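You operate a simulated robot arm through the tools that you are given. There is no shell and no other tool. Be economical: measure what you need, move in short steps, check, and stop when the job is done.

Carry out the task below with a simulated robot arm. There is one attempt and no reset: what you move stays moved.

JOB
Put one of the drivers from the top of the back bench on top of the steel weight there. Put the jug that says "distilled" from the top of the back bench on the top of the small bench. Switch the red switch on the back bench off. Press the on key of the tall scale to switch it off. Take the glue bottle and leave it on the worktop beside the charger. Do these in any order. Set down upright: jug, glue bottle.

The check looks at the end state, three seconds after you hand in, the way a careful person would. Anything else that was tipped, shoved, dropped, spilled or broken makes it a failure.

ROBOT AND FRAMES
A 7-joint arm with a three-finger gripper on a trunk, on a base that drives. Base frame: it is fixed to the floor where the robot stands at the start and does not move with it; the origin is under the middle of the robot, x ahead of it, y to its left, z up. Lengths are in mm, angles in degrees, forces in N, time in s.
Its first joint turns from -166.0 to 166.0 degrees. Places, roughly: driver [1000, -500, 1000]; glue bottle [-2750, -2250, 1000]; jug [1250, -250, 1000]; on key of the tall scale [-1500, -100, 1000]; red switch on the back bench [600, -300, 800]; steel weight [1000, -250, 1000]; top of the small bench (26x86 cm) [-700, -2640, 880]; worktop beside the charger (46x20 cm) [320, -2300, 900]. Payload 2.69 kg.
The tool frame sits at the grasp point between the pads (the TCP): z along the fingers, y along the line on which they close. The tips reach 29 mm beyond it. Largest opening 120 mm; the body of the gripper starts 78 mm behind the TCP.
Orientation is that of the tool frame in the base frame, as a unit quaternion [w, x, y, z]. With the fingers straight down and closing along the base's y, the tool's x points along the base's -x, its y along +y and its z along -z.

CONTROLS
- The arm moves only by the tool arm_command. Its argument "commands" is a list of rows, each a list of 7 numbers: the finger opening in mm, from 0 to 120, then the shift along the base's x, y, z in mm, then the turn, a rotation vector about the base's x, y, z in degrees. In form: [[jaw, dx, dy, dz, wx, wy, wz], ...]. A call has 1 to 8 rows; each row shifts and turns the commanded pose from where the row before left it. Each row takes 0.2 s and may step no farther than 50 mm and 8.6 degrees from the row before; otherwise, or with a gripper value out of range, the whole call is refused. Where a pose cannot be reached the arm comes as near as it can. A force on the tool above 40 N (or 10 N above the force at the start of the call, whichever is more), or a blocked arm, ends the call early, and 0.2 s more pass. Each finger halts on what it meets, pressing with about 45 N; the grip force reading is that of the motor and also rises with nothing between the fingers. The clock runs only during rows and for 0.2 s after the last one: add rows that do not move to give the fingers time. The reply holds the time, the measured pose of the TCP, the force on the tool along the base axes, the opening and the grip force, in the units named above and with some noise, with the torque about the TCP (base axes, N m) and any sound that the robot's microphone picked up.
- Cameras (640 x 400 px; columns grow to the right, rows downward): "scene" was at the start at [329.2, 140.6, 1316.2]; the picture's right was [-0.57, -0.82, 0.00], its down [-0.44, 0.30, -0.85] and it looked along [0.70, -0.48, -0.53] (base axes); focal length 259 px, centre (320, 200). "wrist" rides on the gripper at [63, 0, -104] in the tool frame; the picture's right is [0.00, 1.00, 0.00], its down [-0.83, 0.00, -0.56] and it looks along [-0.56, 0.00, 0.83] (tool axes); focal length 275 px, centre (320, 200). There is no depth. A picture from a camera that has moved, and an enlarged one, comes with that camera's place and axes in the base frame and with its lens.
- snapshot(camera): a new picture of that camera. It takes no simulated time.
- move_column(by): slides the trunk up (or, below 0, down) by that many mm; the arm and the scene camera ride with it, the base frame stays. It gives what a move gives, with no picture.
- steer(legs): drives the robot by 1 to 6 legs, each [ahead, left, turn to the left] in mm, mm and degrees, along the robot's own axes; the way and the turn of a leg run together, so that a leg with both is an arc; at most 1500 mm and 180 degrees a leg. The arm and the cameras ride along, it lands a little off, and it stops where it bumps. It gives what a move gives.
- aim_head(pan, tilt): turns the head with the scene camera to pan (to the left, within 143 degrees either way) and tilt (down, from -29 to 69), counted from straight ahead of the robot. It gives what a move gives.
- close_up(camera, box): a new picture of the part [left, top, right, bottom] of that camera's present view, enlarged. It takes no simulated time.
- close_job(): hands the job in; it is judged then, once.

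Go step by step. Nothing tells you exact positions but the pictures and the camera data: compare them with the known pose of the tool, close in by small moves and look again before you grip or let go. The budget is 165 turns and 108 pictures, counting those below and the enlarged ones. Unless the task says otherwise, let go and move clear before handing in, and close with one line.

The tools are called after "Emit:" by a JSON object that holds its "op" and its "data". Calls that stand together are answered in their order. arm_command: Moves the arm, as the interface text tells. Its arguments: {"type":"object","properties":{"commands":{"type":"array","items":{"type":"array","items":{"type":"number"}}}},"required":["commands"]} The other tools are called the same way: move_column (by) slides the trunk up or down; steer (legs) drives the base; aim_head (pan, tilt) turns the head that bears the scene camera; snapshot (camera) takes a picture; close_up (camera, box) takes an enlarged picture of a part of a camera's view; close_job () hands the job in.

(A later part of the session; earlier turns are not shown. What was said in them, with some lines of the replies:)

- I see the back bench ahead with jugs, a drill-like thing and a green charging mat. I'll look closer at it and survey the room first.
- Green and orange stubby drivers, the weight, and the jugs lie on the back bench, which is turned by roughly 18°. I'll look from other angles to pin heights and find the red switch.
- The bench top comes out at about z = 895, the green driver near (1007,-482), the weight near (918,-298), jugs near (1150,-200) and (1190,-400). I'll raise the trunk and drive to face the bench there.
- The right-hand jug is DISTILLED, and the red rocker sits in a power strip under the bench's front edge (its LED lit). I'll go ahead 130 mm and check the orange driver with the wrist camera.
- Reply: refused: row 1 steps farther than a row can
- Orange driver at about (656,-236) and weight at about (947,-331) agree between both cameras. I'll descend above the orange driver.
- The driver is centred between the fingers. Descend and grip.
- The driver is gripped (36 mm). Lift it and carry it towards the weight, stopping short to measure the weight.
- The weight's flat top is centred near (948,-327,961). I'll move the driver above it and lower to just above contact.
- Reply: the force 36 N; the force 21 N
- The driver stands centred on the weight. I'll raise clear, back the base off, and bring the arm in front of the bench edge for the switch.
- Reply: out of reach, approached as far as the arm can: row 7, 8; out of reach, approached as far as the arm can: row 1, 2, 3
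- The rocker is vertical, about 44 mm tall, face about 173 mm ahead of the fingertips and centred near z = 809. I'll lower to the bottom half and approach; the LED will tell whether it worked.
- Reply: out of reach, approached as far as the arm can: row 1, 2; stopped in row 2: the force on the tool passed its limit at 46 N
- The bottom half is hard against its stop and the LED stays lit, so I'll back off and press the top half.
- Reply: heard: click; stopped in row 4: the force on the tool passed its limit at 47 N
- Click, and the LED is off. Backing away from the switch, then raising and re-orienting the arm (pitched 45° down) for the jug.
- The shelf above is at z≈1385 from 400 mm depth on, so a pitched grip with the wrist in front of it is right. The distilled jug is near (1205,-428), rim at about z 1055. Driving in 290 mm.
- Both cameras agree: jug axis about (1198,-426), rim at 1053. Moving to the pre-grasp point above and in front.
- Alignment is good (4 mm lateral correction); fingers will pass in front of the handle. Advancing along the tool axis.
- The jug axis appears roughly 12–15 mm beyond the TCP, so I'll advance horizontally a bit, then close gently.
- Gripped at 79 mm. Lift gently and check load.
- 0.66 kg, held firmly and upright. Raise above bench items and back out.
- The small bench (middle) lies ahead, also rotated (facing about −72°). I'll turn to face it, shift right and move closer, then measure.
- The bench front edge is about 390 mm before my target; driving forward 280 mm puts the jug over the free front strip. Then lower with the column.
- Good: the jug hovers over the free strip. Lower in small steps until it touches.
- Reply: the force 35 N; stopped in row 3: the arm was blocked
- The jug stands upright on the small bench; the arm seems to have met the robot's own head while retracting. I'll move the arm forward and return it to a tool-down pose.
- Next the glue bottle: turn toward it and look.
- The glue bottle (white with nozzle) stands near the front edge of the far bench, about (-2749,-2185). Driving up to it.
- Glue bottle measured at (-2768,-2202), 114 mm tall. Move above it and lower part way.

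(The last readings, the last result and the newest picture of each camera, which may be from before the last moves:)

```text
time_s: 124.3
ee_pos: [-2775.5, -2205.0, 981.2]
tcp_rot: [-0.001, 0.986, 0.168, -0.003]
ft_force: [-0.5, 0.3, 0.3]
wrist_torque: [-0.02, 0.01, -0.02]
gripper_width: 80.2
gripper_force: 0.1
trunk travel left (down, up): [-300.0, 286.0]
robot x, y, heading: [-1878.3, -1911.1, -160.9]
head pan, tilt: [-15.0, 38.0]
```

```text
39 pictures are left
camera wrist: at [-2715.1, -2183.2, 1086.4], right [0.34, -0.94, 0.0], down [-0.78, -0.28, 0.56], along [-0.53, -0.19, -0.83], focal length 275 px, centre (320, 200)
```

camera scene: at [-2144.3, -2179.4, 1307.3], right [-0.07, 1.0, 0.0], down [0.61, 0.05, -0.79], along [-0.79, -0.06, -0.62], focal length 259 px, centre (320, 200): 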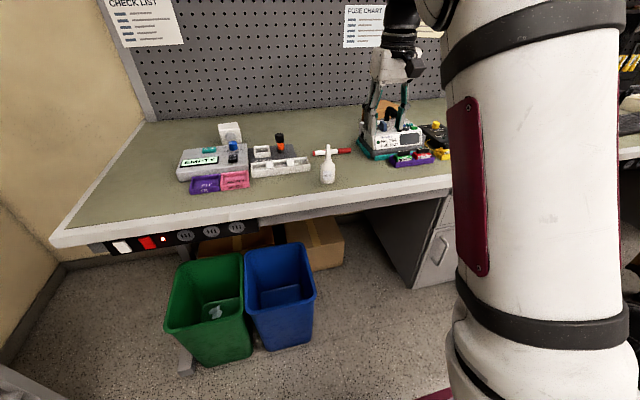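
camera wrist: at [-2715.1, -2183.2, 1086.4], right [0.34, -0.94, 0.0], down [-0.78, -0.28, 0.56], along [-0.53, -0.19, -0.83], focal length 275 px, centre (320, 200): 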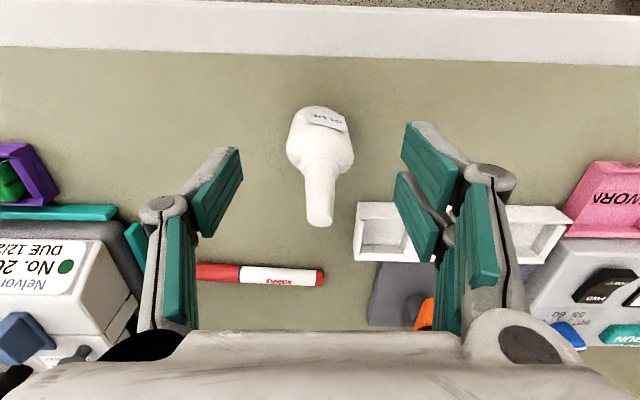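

Emit:
{"op": "arm_command", "data": {"commands": [[80, 0, 0, -20, 0, 0, 0], [80, 0, 0, -18, 0, 0, 0], [60, 0, 0, 0, 0, 0, 0], [40, 0, 0, 0, 0, 0, 0], [20, 0, 0, 0, 0, 0, 0], [20, 0, 0, 0, 0, 0, 0]]}}

Emit:
{"op": "arm_command", "data": {"commands": [[20, 0, 0, 10, 0, 0, 0], [20, 0, 0, 20, 0, 0, 0], [20, 0, 0, 0, 0, 0, 0]]}}

Emit:
{"op": "snapshot", "data": {"camera": "wrist"}}

```text
time_s: 125.7
ee_pos: [-2774.1, -2203.9, 945.7]
tcp_rot: [-0.001, 0.986, 0.169, -0.003]
ft_force: [-0.8, 0.4, 0.1]
wrist_torque: [-0.02, 0.05, 0.01]
gripper_width: 39.6
gripper_force: 45.0
trunk travel left (down, up): [-300.0, 286.0]
robot x, y, heading: [-1880.5, -1913.2, -160.7]
head pan, tilt: [-15.0, 38.0]
```

```text
time_s: 126.5
ee_pos: [-2771.9, -2205.1, 974.7]
tcp_rot: [0.0, 0.986, 0.168, -0.003]
ft_force: [0.0, 0.0, -0.7]
wrist_torque: [0.03, -0.02, 0.0]
gripper_width: 39.5
gripper_force: 45.6
trunk travel left (down, up): [-300.0, 286.0]
robot x, y, heading: [-1881.3, -1912.1, -160.7]
head pan, tilt: [-15.0, 38.0]
```

```text
38 pictures are left
camera wrist: at [-2712.3, -2182.8, 1079.2], right [0.34, -0.94, 0.0], down [-0.78, -0.28, 0.56], along [-0.53, -0.19, -0.83], focal length 275 px, centre (320, 200)
```

wrist: 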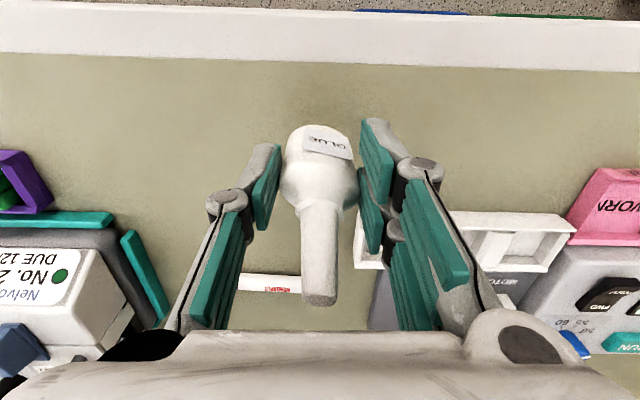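

Bottle held. Lift, retract, back away and head for the charger bench.

Emit:
{"op": "arm_command", "data": {"commands": [[20, 0, 0, 40, 0, 0, 0], [20, 0, 0, 40, 0, 0, 0], [20, 0, 0, 40, 0, 0, 0], [20, 0, 0, 30, 0, 0, 0], [20, 40, 14, 0, 0, 0, 0], [20, 40, 14, 0, 0, 0, 0], [20, 40, 14, 0, 0, 0, 0], [20, 40, 14, 0, 0, 0, 0]]}}

Emit:
{"op": "steer", "data": {"legs": [[-1050, 0, 0], [0, 0, 89.5], [0, 850, 0]]}}

Emit:
{"op": "aim_head", "data": {"pan": 0, "tilt": 30}}

Emit:
{"op": "snapshot", "data": {"camera": "scene"}}

```text
time_s: 128.3
ee_pos: [-2612.4, -2146.5, 1122.7]
tcp_rot: [0.0, 0.986, 0.169, -0.003]
ft_force: [-0.5, 0.0, -0.5]
wrist_torque: [-0.01, -0.04, 0.0]
gripper_width: 39.6
gripper_force: 45.3
trunk travel left (down, up): [-300.0, 286.0]
robot x, y, heading: [-1880.0, -1914.4, -160.7]
head pan, tilt: [-15.0, 38.0]
```

```text
time_s: 141.7
ee_pos: [158.2, -2043.8, 1122.7]
tcp_rot: [0.002, 0.591, 0.807, -0.002]
ft_force: [0.0, 1.1, 1.0]
wrist_torque: [-0.02, -0.02, 0.02]
gripper_width: 39.5
gripper_force: 44.9
trunk travel left (down, up): [-300.0, 286.0]
robot x, y, heading: [-51.3, -1304.8, -72.7]
head pan, tilt: [-15.0, 38.0]
```

```text
time_s: 142.5
ee_pos: [157.7, -2043.0, 1123.3]
tcp_rot: [0.002, 0.59, 0.807, -0.003]
ft_force: [-0.1, -1.0, -0.1]
wrist_torque: [0.03, -0.01, -0.03]
gripper_width: 39.3
gripper_force: 45.4
trunk travel left (down, up): [-300.0, 286.0]
robot x, y, heading: [-50.1, -1300.6, -72.9]
head pan, tilt: [0.0, 30.0]
```

```text
37 pictures are left
camera scene: at [230.5, -1575.6, 1319.6], right [-0.95, -0.3, 0.0], down [-0.15, 0.48, -0.87], along [0.26, -0.83, -0.5], focal length 259 px, centre (320, 200)
```

scene: 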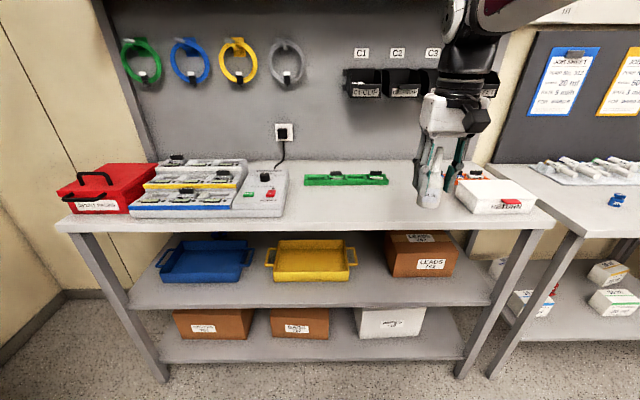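

The charger (with trays and plug) is on the left; free strip to its right in front of the green rack. I'll position the bottle at about (397,-2273).

Emit:
{"op": "steer", "data": {"legs": [[0, 160, 0], [230, 0, 0]]}}

Emit:
{"op": "aim_head", "data": {"pan": 0, "tilt": 42}}

Emit:
{"op": "snapshot", "data": {"camera": "scene"}}

Emit:
{"op": "snapshot", "data": {"camera": "wrist"}}

```text
time_s: 145.2
ee_pos: [372.5, -2212.4, 1122.9]
tcp_rot: [0.001, 0.593, 0.805, -0.002]
ft_force: [0.2, -0.4, -0.1]
wrist_torque: [0.01, -0.03, -0.02]
gripper_width: 39.3
gripper_force: 45.3
trunk travel left (down, up): [-300.0, 286.0]
robot x, y, heading: [163.3, -1466.1, -72.9]
head pan, tilt: [0.0, 30.0]
```

```text
time_s: 145.9
ee_pos: [372.5, -2212.7, 1122.9]
tcp_rot: [0.001, 0.593, 0.805, -0.003]
ft_force: [-0.3, 0.7, -1.2]
wrist_torque: [0.0, 0.01, 0.03]
gripper_width: 39.4
gripper_force: 44.9
trunk travel left (down, up): [-300.0, 286.0]
robot x, y, heading: [165.9, -1473.1, -73.1]
head pan, tilt: [0.0, 42.0]
```

```text
36 pictures are left
camera scene: at [445.9, -1737.1, 1301.4], right [-0.96, -0.29, 0.0], down [-0.2, 0.64, -0.74], along [0.22, -0.71, -0.67], focal length 259 px, centre (320, 200)
```

scene: 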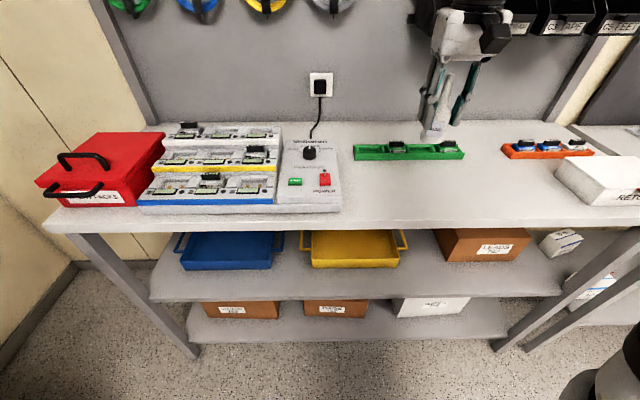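

```text
35 pictures are left
camera wrist: at [354.1, -2150.8, 1227.1], right [0.95, 0.3, 0.0], down [0.25, -0.79, 0.56], along [0.17, -0.53, -0.83], focal length 275 px, centre (320, 200)
```

wrist: 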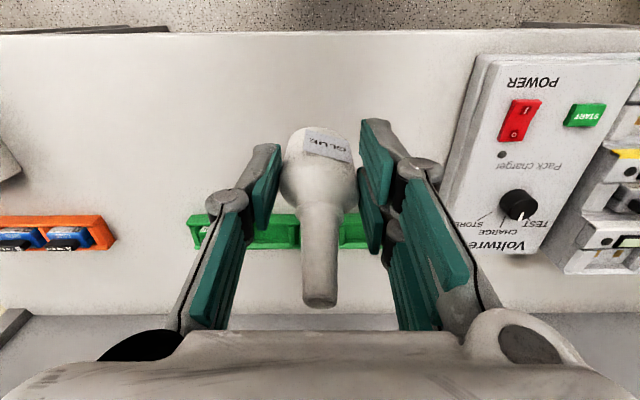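

Charger confirmed ("Pack charger"). Shift the bottle to mid-strip and lower.

Emit:
{"op": "arm_command", "data": {"commands": [[20, 27.5, -21.4, 0, 0, 0, 0], [20, 27.5, -21.4, 0, 0, 0, 0], [20, 0, 0, -40, 0, 0, 0], [20, 0, 0, -40, 0, 0, 0], [20, 0, 0, -40, 0, 0, 0], [20, 0, 0, -25, 0, 0, 0], [20, 0, 0, 0, 0, 0, 0]]}}

Emit:
{"op": "close_up", "data": {"camera": "scene", "box": [290, 100, 530, 250]}}

```text
time_s: 147.5
ee_pos: [426.8, -2255.4, 976.2]
tcp_rot: [0.002, 0.593, 0.806, -0.002]
ft_force: [0.0, 0.5, -0.6]
wrist_torque: [0.01, -0.03, 0.04]
gripper_width: 39.7
gripper_force: 45.0
trunk travel left (down, up): [-300.0, 286.0]
robot x, y, heading: [163.7, -1468.9, -73.0]
head pan, tilt: [0.0, 42.0]
```

```text
2.67 times, centred on (410, 175) of scene
camera zoom: at [445.9, -1737.0, 1301.3], right [-0.96, -0.29, 0.0], down [-0.2, 0.64, -0.74], along [0.22, -0.71, -0.67], focal length 690 px, centre (80, 267)
```

zoom: 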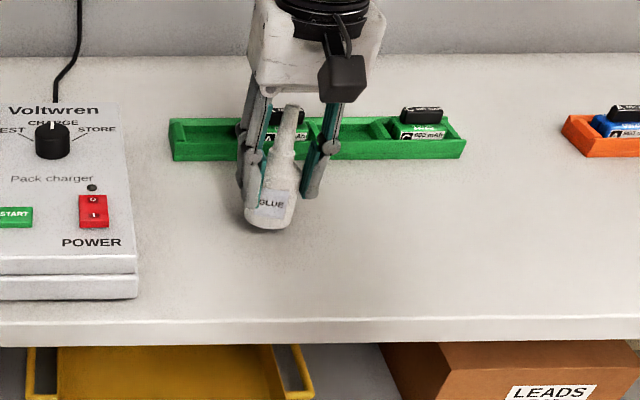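

Emit:
{"op": "arm_command", "data": {"commands": [[20, 0, 0, -12, 0, 0, 0], [20, 0, 0, -6, 0, 0, 0], [20, 0, 0, -2, 0, 0, 0], [20, 0, 0, -2, 0, 0, 0], [20, 0, 0, 0, 0, 0, 0]]}}

```text
time_s: 148.7
ee_pos: [426.2, -2254.3, 956.2]
tcp_rot: [0.002, 0.593, 0.805, -0.003]
ft_force: [-4.1, -7.5, 32.4]
wrist_torque: [-0.72, -0.01, -0.05]
gripper_width: 39.5
gripper_force: 44.5
trunk travel left (down, up): [-300.0, 286.0]
robot x, y, heading: [163.5, -1466.2, -73.1]
head pan, tilt: [0.0, 42.0]
```

Emit:
{"op": "arm_command", "data": {"commands": [[20, 0, 0, 2.5, 0, 0, 0], [20, 0, 0, 0, 0, 0, 0]]}}

```text
time_s: 149.3
ee_pos: [427.8, -2252.4, 958.8]
tcp_rot: [0.0, 0.593, 0.805, -0.002]
ft_force: [-1.4, -3.7, 8.9]
wrist_torque: [-0.34, -0.04, -0.1]
gripper_width: 39.2
gripper_force: 44.8
trunk travel left (down, up): [-300.0, 286.0]
robot x, y, heading: [164.6, -1468.9, -73.0]
head pan, tilt: [0.0, 42.0]
```

Emit:
{"op": "arm_command", "data": {"commands": [[20, 0, 0, 0.6, 0, 0, 0], [20, 0, 0, 0, 0, 0, 0], [43, 0, 0, 0, 0, 0, 0], [50, 0, 0, 0, 0, 0, 0], [70, 0, 0, 0, 0, 0, 0], [80, 0, 0, 0, 0, 0, 0]]}}

Emit:
{"op": "arm_command", "data": {"commands": [[80, 0, 0, 30, 0, 0, 0], [80, 0, 0, 45, 0, 0, 0], [80, 0, 0, 45, 0, 0, 0], [80, 0, 0, 40, 0, 0, 0], [80, 0, 0, 0, 0, 0, 0]]}}

Emit:
{"op": "close_up", "data": {"camera": "scene", "box": [290, 100, 530, 250]}}

```text
time_s: 150.7
ee_pos: [427.2, -2253.1, 959.8]
tcp_rot: [0.002, 0.592, 0.806, -0.002]
ft_force: [0.0, 0.6, -0.4]
wrist_torque: [0.03, 0.01, 0.01]
gripper_width: 80.1
gripper_force: 0.1
trunk travel left (down, up): [-300.0, 286.0]
robot x, y, heading: [165.6, -1471.0, -73.2]
head pan, tilt: [0.0, 42.0]
```

```text
time_s: 151.9
ee_pos: [428.5, -2255.4, 1119.2]
tcp_rot: [0.002, 0.592, 0.806, -0.002]
ft_force: [0.4, -1.3, -0.9]
wrist_torque: [0.0, 0.03, 0.01]
gripper_width: 79.9
gripper_force: 0.1
trunk travel left (down, up): [-300.0, 286.0]
robot x, y, heading: [163.5, -1472.9, -73.1]
head pan, tilt: [0.0, 42.0]
```

```text
2.67 times, centred on (410, 175) of scene
camera zoom: at [445.9, -1737.1, 1301.3], right [-0.96, -0.29, 0.0], down [-0.2, 0.64, -0.74], along [0.22, -0.71, -0.67], focal length 690 px, centre (80, 267)
```

zoom: 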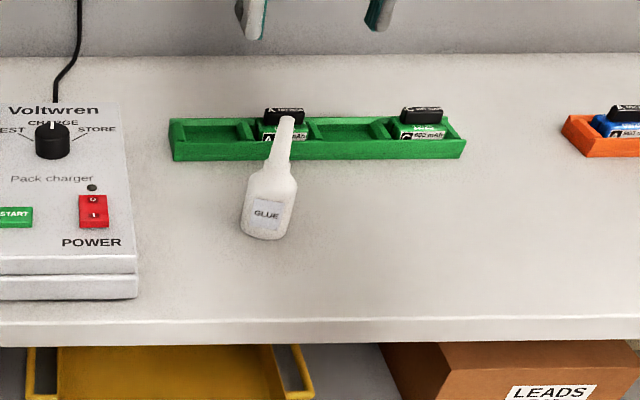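

Glue bottle stands upright beside the charger. Now to the tall scale: back off and turn to look.

Emit:
{"op": "steer", "data": {"legs": [[-500, 0, 0], [0, 0, -137]]}}

Emit:
{"op": "aim_head", "data": {"pan": 0, "tilt": 22}}

Emit:
{"op": "snapshot", "data": {"camera": "scene"}}

```text
time_s: 160.6
ee_pos: [-699.1, -580.7, 1117.7]
tcp_rot: [-0.001, 0.963, -0.271, -0.002]
ft_force: [0.1, -0.4, 0.0]
wrist_torque: [-0.03, -0.01, -0.04]
gripper_width: 80.2
gripper_force: 0.1
trunk travel left (down, up): [-300.0, 286.0]
robot x, y, heading: [19.0, -994.7, 148.4]
head pan, tilt: [0.0, 42.0]
```

```text
time_s: 161.4
ee_pos: [-699.1, -580.9, 1119.6]
tcp_rot: [-0.002, 0.963, -0.271, -0.002]
ft_force: [0.3, 0.0, 0.3]
wrist_torque: [0.0, 0.01, 0.0]
gripper_width: 79.9
gripper_force: 0.0
trunk travel left (down, up): [-300.0, 286.0]
robot x, y, heading: [17.6, -997.1, 148.4]
head pan, tilt: [0.0, 22.0]
```

```text
32 pictures are left
camera scene: at [-379.0, -973.4, 1332.3], right [0.52, 0.85, 0.0], down [0.32, -0.2, -0.93], along [-0.79, 0.49, -0.38], focal length 259 px, centre (320, 200)
```

scene: 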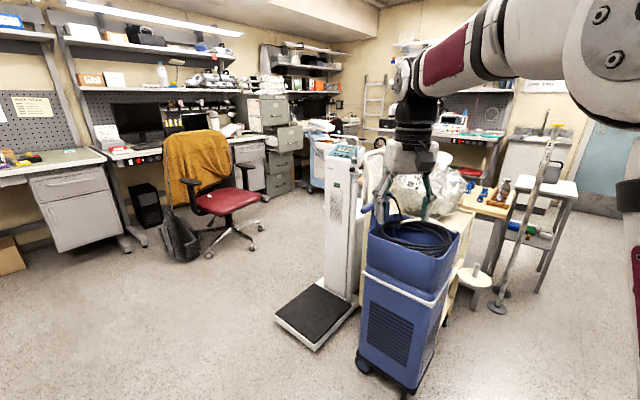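

Emit:
{"op": "close_up", "data": {"camera": "scene", "box": [310, 130, 390, 180]}}

```text
8.00 times, centred on (350, 155) of scene
camera zoom: at [-379.0, -973.4, 1332.3], right [0.52, 0.85, 0.0], down [0.32, -0.2, -0.93], along [-0.79, 0.49, -0.38], focal length 2071 px, centre (80, 560)
```

zoom: 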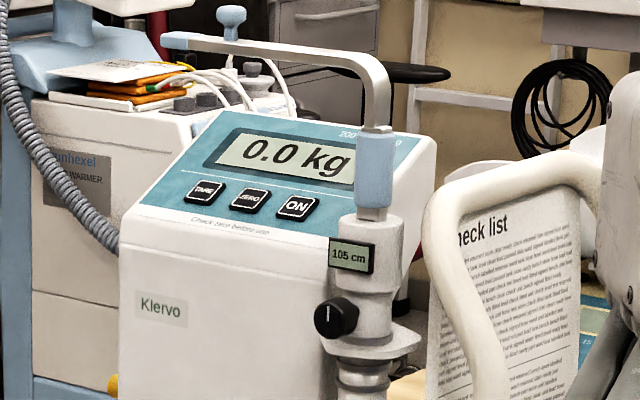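

The tall scale is the column scale (reads 0.0 kg, ON key at right of three). I'll stage the robot in front of it, short of the platform, heading about 108°.

Emit:
{"op": "steer", "data": {"legs": [[0, 846, 0], [816, 0, 0], [0, 0, -40]]}}

Emit:
{"op": "aim_head", "data": {"pan": 0, "tilt": 25}}

Emit:
{"op": "snapshot", "data": {"camera": "scene"}}

```text
time_s: 171.6
ee_pos: [-1382.3, -524.5, 1118.2]
tcp_rot: [-0.002, 0.813, -0.582, -0.002]
ft_force: [-0.7, -0.3, -0.4]
wrist_torque: [0.03, -0.02, -0.03]
gripper_width: 79.9
gripper_force: 0.0
trunk travel left (down, up): [-300.0, 286.0]
robot x, y, heading: [-1101.4, -1298.2, 108.7]
head pan, tilt: [0.0, 22.0]
```

```text
time_s: 172.2
ee_pos: [-1382.3, -523.9, 1119.3]
tcp_rot: [-0.002, 0.813, -0.582, -0.002]
ft_force: [0.8, -0.7, 0.5]
wrist_torque: [0.02, 0.02, -0.02]
gripper_width: 80.1
gripper_force: 0.1
trunk travel left (down, up): [-300.0, 286.0]
robot x, y, heading: [-1095.9, -1302.6, 108.8]
head pan, tilt: [0.0, 25.0]
```

```text
30 pictures are left
camera scene: at [-1388.2, -1031.0, 1327.6], right [0.95, 0.32, 0.0], down [0.14, -0.4, -0.91], along [-0.29, 0.86, -0.42], focal length 259 px, centre (320, 200)
```

scene: 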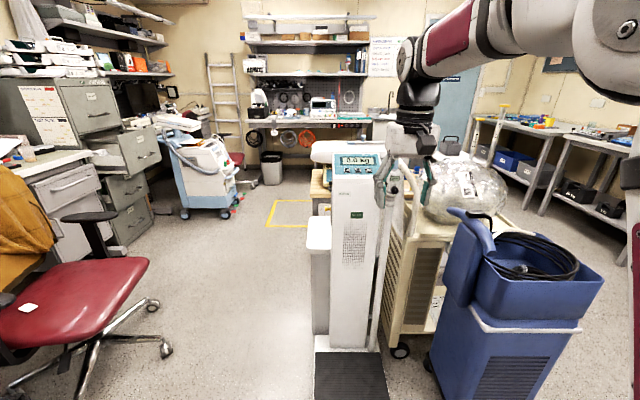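

Emit:
{"op": "close_up", "data": {"camera": "scene", "box": [300, 130, 412, 200]}}

Emit:
{"op": "snapshot", "data": {"camera": "wrist"}}

```text
5.71 times, centred on (356, 165) of scene
camera zoom: at [-1388.2, -1031.0, 1327.6], right [0.95, 0.32, 0.0], down [0.14, -0.4, -0.91], along [-0.29, 0.86, -0.42], focal length 1479 px, centre (114, 400)
```

zoom: 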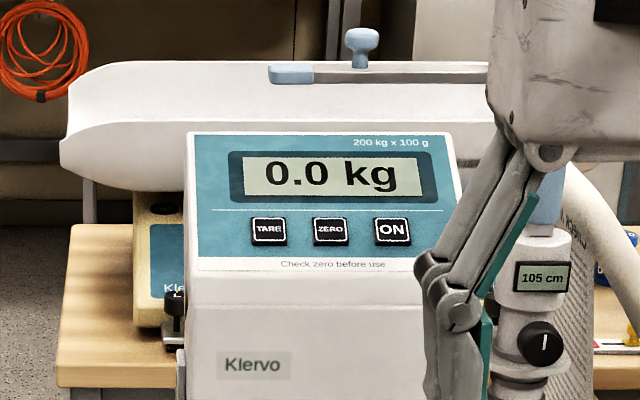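

```text
28 pictures are left
camera wrist: at [-1361.2, -584.2, 1222.9], right [-0.95, -0.33, 0.0], down [-0.27, 0.78, 0.56], along [-0.18, 0.53, -0.83], focal length 275 px, centre (320, 200)
```

wrist: 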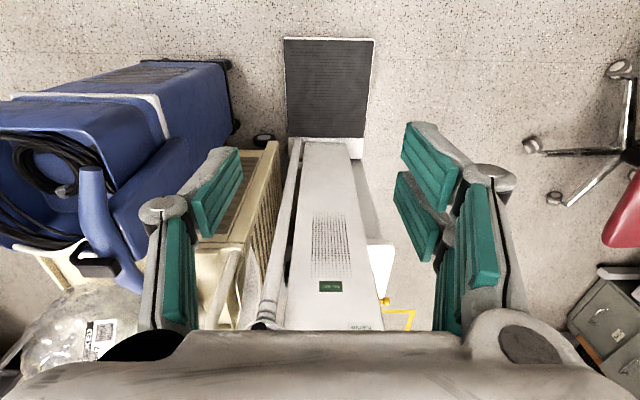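

ON key triangulates well to (-1514,-98,1020); a height bar hangs about 110 mm above and just in front, so I'll come in pitched 35° below horizontal, under it. Rotating the tool now.

Emit:
{"op": "arm_command", "data": {"commands": [[40, -4.8, 14.2, 0, 7.44, 2.53, 0], [0, -4.8, 14.2, 0, 7.44, 2.53, 0], [0, -4.8, 14.2, 0, 7.44, 2.53, 0], [0, -4.8, 14.2, 0, 7.44, 2.53, 0], [0, -4.8, 14.2, 0, 7.44, 2.53, 0], [0, -4.8, 14.2, 0, 7.44, 2.53, 0], [0, -4.8, 14.2, 0, 7.44, 2.53, 0], [0, 0, 0, 0, 0, 0, 0]]}}

Emit:
{"op": "snapshot", "data": {"camera": "wrist"}}

```text
time_s: 174.1
ee_pos: [-1416.6, -424.5, 1118.8]
tcp_rot: [-0.271, 0.72, -0.515, -0.378]
ft_force: [0.4, 0.6, 0.1]
wrist_torque: [0.0, 0.0, 0.0]
gripper_width: 0.0
gripper_force: 28.5
trunk travel left (down, up): [-300.0, 286.0]
robot x, y, heading: [-1100.8, -1301.9, 108.6]
head pan, tilt: [0.0, 25.0]
```

```text
27 pictures are left
camera wrist: at [-1376.3, -540.5, 1126.7], right [-0.95, -0.32, 0.0], down [-0.01, 0.01, 1.0], along [-0.32, 0.95, -0.02], focal length 275 px, centre (320, 200)
```

wrist: 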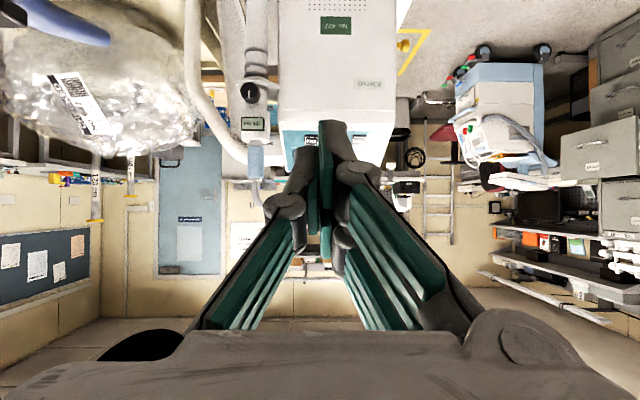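

Emit:
{"op": "close_up", "data": {"camera": "wrist", "box": [230, 100, 406, 210]}}

```text
3.64 times, centred on (318, 155) of wrist
camera zoom: at [-1376.3, -540.5, 1126.7], right [-0.95, -0.32, 0.0], down [-0.01, 0.01, 1.0], along [-0.32, 0.95, -0.02], focal length 1001 px, centre (327, 364)
```

zoom: 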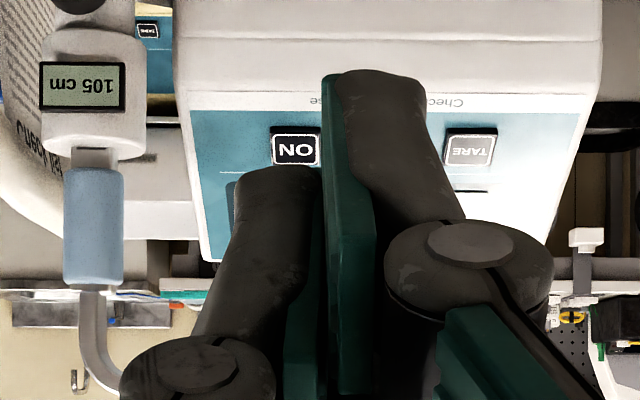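

The wrist camera confirms the key (12 mm to the right of the tool line). Drive in 210 mm, then check again.

Emit:
{"op": "steer", "data": {"legs": [[210, 0, 0]]}}

Emit:
{"op": "close_up", "data": {"camera": "wrist", "box": [160, 40, 480, 240]}}

Emit:
{"op": "snapshot", "data": {"camera": "scene"}}

```text
time_s: 175.7
ee_pos: [-1483.1, -228.6, 1119.1]
tcp_rot: [-0.271, 0.72, -0.515, -0.378]
ft_force: [-0.4, -0.6, -0.1]
wrist_torque: [-0.01, 0.0, 0.02]
gripper_width: 0.1
gripper_force: 28.6
trunk travel left (down, up): [-300.0, 286.0]
robot x, y, heading: [-1163.4, -1103.0, 108.6]
head pan, tilt: [0.0, 25.0]
```

```text
2.00 times, centred on (320, 140) of wrist
camera zoom: at [-1444.3, -344.3, 1126.8], right [-0.95, -0.33, -0.01], down [-0.01, 0.01, 1.0], along [-0.33, 0.95, -0.02], focal length 551 px, centre (320, 320)
```

zoom: 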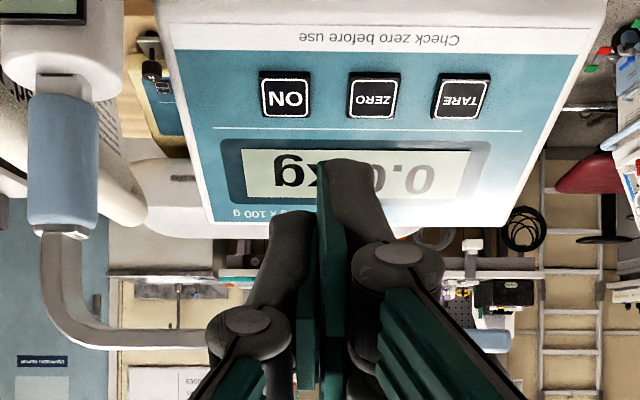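

```text
24 pictures are left
camera scene: at [-1455.3, -834.8, 1327.6], right [0.95, 0.32, 0.0], down [0.14, -0.4, -0.91], along [-0.29, 0.86, -0.42], focal length 259 px, centre (320, 200)
```

scene: 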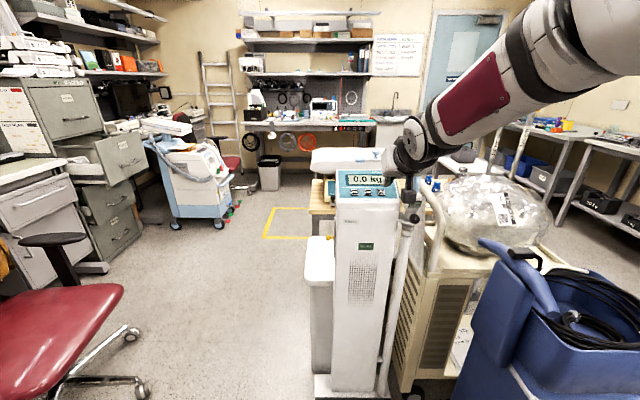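

Emit:
{"op": "arm_command", "data": {"commands": [[0, -4.5, 28.4, -20, 0, 0, 0], [0, -4.5, 28.4, -20, 0, 0, 0], [0, -4.4, 28.4, -20, 0, 0, 0], [0, 0, 0, 0, 0, 0, 0]]}}

Emit:
{"op": "close_up", "data": {"camera": "wrist", "box": [160, 40, 480, 240]}}

Emit:
{"op": "close_up", "data": {"camera": "scene", "box": [310, 130, 450, 230]}}

```text
time_s: 176.7
ee_pos: [-1496.4, -142.8, 1057.8]
tcp_rot: [-0.271, 0.72, -0.516, -0.377]
ft_force: [-0.4, 0.1, -0.2]
wrist_torque: [-0.01, -0.01, 0.03]
gripper_width: 0.1
gripper_force: 28.4
trunk travel left (down, up): [-300.0, 286.0]
robot x, y, heading: [-1162.4, -1103.9, 108.9]
head pan, tilt: [0.0, 25.0]
```

```text
2.00 times, centred on (320, 140) of wrist
camera zoom: at [-1456.8, -258.4, 1066.4], right [-0.95, -0.33, 0.0], down [-0.01, 0.01, 1.0], along [-0.33, 0.95, -0.02], focal length 551 px, centre (320, 320)
```

zoom: 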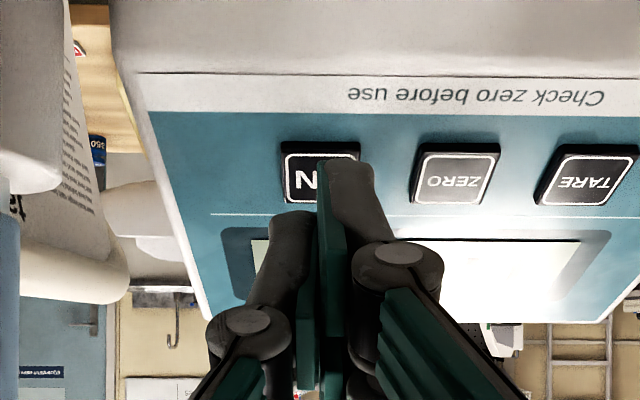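

```text
4.00 times, centred on (380, 180) of scene
camera zoom: at [-1455.2, -834.9, 1327.6], right [0.95, 0.32, 0.0], down [0.14, -0.4, -0.91], along [-0.29, 0.86, -0.42], focal length 1035 px, centre (80, 280)
```

zoom: 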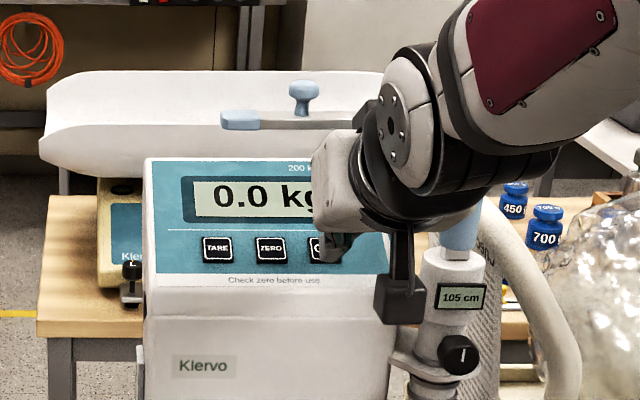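

Lateral alignment on ON is right. Advance in small steps along the tool axis until it clicks.

Emit:
{"op": "arm_command", "data": {"commands": [[0, -1.2, 3.6, 3.2, 0, 0, 0], [0, -2.6, 7.8, -5.7, 0, 0, 0], [0, -2.6, 7.8, -5.7, 0, 0, 0], [0, -1.3, 3.9, -2.9, 0, 0, 0], [0, 0, 0, 0, 0, 0, 0]]}}

Emit:
{"op": "close_up", "data": {"camera": "wrist", "box": [160, 40, 480, 240]}}

```text
time_s: 177.9
ee_pos: [-1506.1, -121.3, 1049.1]
tcp_rot: [-0.27, 0.721, -0.514, -0.378]
ft_force: [-0.1, -0.7, 0.5]
wrist_torque: [0.0, 0.0, -0.04]
gripper_width: 0.0
gripper_force: 28.3
trunk travel left (down, up): [-300.0, 286.0]
robot x, y, heading: [-1159.4, -1102.8, 108.7]
head pan, tilt: [0.0, 25.0]
```

```text
2.00 times, centred on (320, 140) of wrist
camera zoom: at [-1465.9, -236.3, 1055.7], right [-0.95, -0.33, -0.01], down [-0.01, 0.01, 1.0], along [-0.33, 0.95, -0.02], focal length 551 px, centre (320, 320)
```

zoom: 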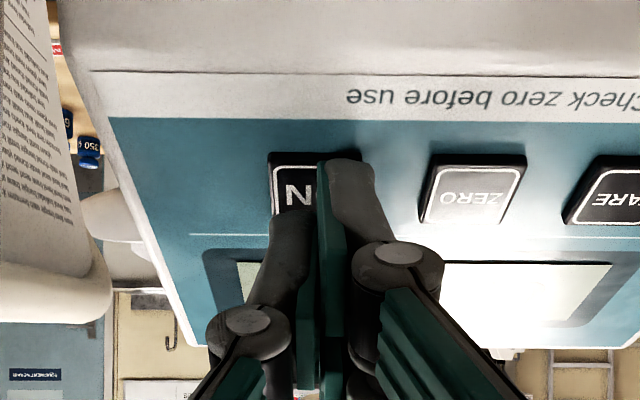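

Emit:
{"op": "arm_command", "data": {"commands": [[0, -0.7, 2.1, -1.4, 0, 0, 0], [0, -0.7, 2.1, -1.4, 0, 0, 0], [0, -0.7, 2.1, -1.4, 0, 0, 0], [0, -0.7, 2.1, -1.4, 0, 0, 0], [0, -0.5, 1.6, -1.1, 0, 0, 0], [0, -0.5, 1.6, -1.1, 0, 0, 0]]}}

Emit:
{"op": "close_up", "data": {"camera": "wrist", "box": [160, 40, 480, 240]}}

```text
time_s: 178.9
ee_pos: [-1508.5, -112.9, 1050.4]
tcp_rot: [-0.273, 0.719, -0.514, -0.381]
ft_force: [4.8, -14.8, 14.0]
wrist_torque: [-0.3, -0.05, 0.09]
gripper_width: 0.0
gripper_force: 28.1
trunk travel left (down, up): [-300.0, 286.0]
robot x, y, heading: [-1162.0, -1103.0, 108.6]
head pan, tilt: [0.0, 25.0]
heard: click
stopped in row 5: the force on the tool passed its limit at 52 N (the readings are from after the stop); the commanded pose is now the measured one
```

```text
2.00 times, centred on (320, 140) of wrist
camera zoom: at [-1467.9, -228.4, 1055.3], right [-0.95, -0.33, 0.0], down [-0.01, 0.0, 1.0], along [-0.33, 0.95, -0.01], focal length 551 px, centre (320, 320)
```

zoom: 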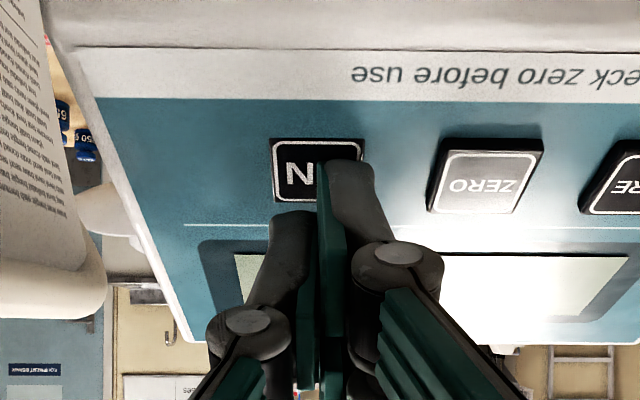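

Click heard. Retreat straight back along the tool axis and check the display.

Emit:
{"op": "arm_command", "data": {"commands": [[0, 5.3, -15.6, 11, 0, 0, 0], [0, 8, -23, 16, 0, 0, 0], [0, 8, -23, 16, 0, 0, 0], [0, 8, -23, 16, 0, 0, 0], [0, 0, 0, 0, 0, 0, 0]]}}

Emit:
{"op": "close_up", "data": {"camera": "scene", "box": [310, 130, 450, 230]}}

```text
time_s: 180.2
ee_pos: [-1477.5, -197.0, 1105.6]
tcp_rot: [-0.272, 0.72, -0.514, -0.379]
ft_force: [0.0, 0.9, 0.2]
wrist_torque: [-0.01, 0.0, -0.03]
gripper_width: 0.0
gripper_force: 28.8
trunk travel left (down, up): [-300.0, 286.0]
robot x, y, heading: [-1166.8, -1103.5, 108.9]
head pan, tilt: [0.0, 25.0]
```

```text
4.00 times, centred on (380, 180) of scene
camera zoom: at [-1455.2, -835.1, 1327.5], right [0.95, 0.32, 0.0], down [0.14, -0.4, -0.91], along [-0.29, 0.86, -0.42], focal length 1035 px, centre (80, 280)
```

zoom: 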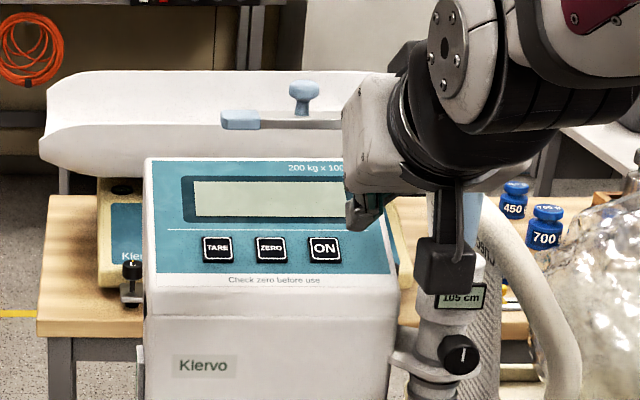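

The display is blank, so the scale is off. Back off and take a final look around.

Emit:
{"op": "steer", "data": {"legs": [[-450, 0, 0]]}}

Emit:
{"op": "steer", "data": {"legs": [[0, 0, -90]]}}

Emit:
{"op": "aim_head", "data": {"pan": 10, "tilt": 15}}

Emit:
{"op": "snapshot", "data": {"camera": "scene"}}

Emit:
{"op": "aim_head", "data": {"pan": -100, "tilt": 20}}

Emit:
{"op": "snapshot", "data": {"camera": "scene"}}

```text
time_s: 182.9
ee_pos: [-1336.1, -620.3, 1105.5]
tcp_rot: [-0.271, 0.721, -0.514, -0.379]
ft_force: [-0.2, 0.9, -0.6]
wrist_torque: [-0.01, 0.02, 0.01]
gripper_width: 0.2
gripper_force: 28.0
trunk travel left (down, up): [-300.0, 286.0]
robot x, y, heading: [-1017.9, -1528.8, 109.1]
head pan, tilt: [0.0, 25.0]
```

```text
time_s: 187.1
ee_pos: [-113.2, -1208.4, 1106.0]
tcp_rot: [0.46, -0.148, 0.872, 0.078]
ft_force: [-0.6, -0.4, -0.4]
wrist_torque: [-0.03, -0.01, 0.0]
gripper_width: 0.1
gripper_force: 28.5
trunk travel left (down, up): [-300.0, 286.0]
robot x, y, heading: [-1018.6, -1534.5, 19.0]
head pan, tilt: [0.0, 25.0]
```

```text
time_s: 187.8
ee_pos: [-113.3, -1208.4, 1104.9]
tcp_rot: [0.459, -0.148, 0.872, 0.077]
ft_force: [0.1, 0.0, -0.8]
wrist_torque: [0.01, -0.02, 0.02]
gripper_width: 0.0
gripper_force: 28.4
trunk travel left (down, up): [-300.0, 286.0]
robot x, y, heading: [-1020.2, -1531.4, 19.1]
head pan, tilt: [10.0, 15.0]
```

```text
18 pictures are left
camera scene: at [-758.5, -1218.5, 1343.8], right [0.49, -0.87, 0.0], down [-0.23, -0.13, -0.97], along [0.84, 0.47, -0.26], focal length 259 px, centre (320, 200)
```

scene: 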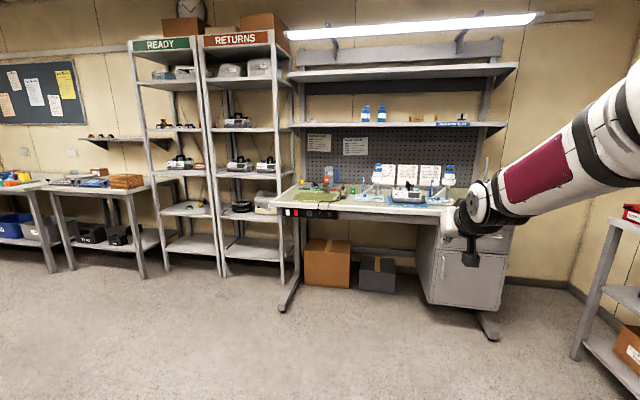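

```text
time_s: 189.7
ee_pos: [-114.7, -1208.4, 1104.1]
tcp_rot: [0.459, -0.149, 0.872, 0.078]
ft_force: [0.1, 1.5, -0.2]
wrist_torque: [0.02, 0.0, 0.01]
gripper_width: 0.0
gripper_force: 29.0
trunk travel left (down, up): [-300.0, 286.0]
robot x, y, heading: [-1016.1, -1527.5, 19.2]
head pan, tilt: [-100.0, 20.0]
```

```text
17 pictures are left
camera scene: at [-825.3, -1355.8, 1335.7], right [-0.99, -0.16, 0.0], down [-0.05, 0.34, -0.94], along [0.15, -0.93, -0.34], focal length 259 px, centre (320, 200)
```

scene: 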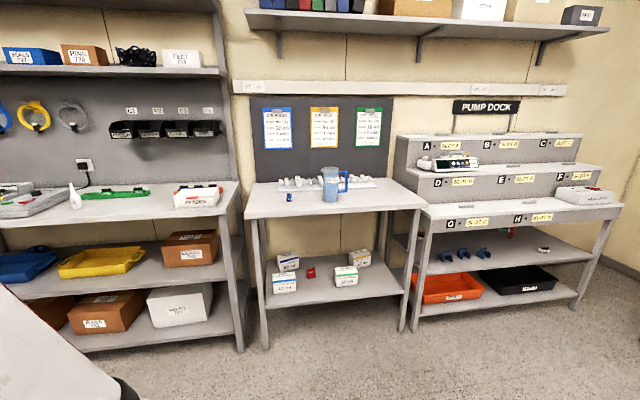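

The driver is still on the weight, the switch is dark, and the jug and glue bottle stand upright in place. The arm is clear, so I'm handing in.

Emit:
{"op": "close_job", "data": {}}

```text
The job is handed in.
```

All five tasks are done and the job is handed in: the orange driver stands on the steel weight, the distilled jug is upright on the small bench, the red switch is off, the tall scale is off with a blank display, and the glue bottle is upright beside the charger.
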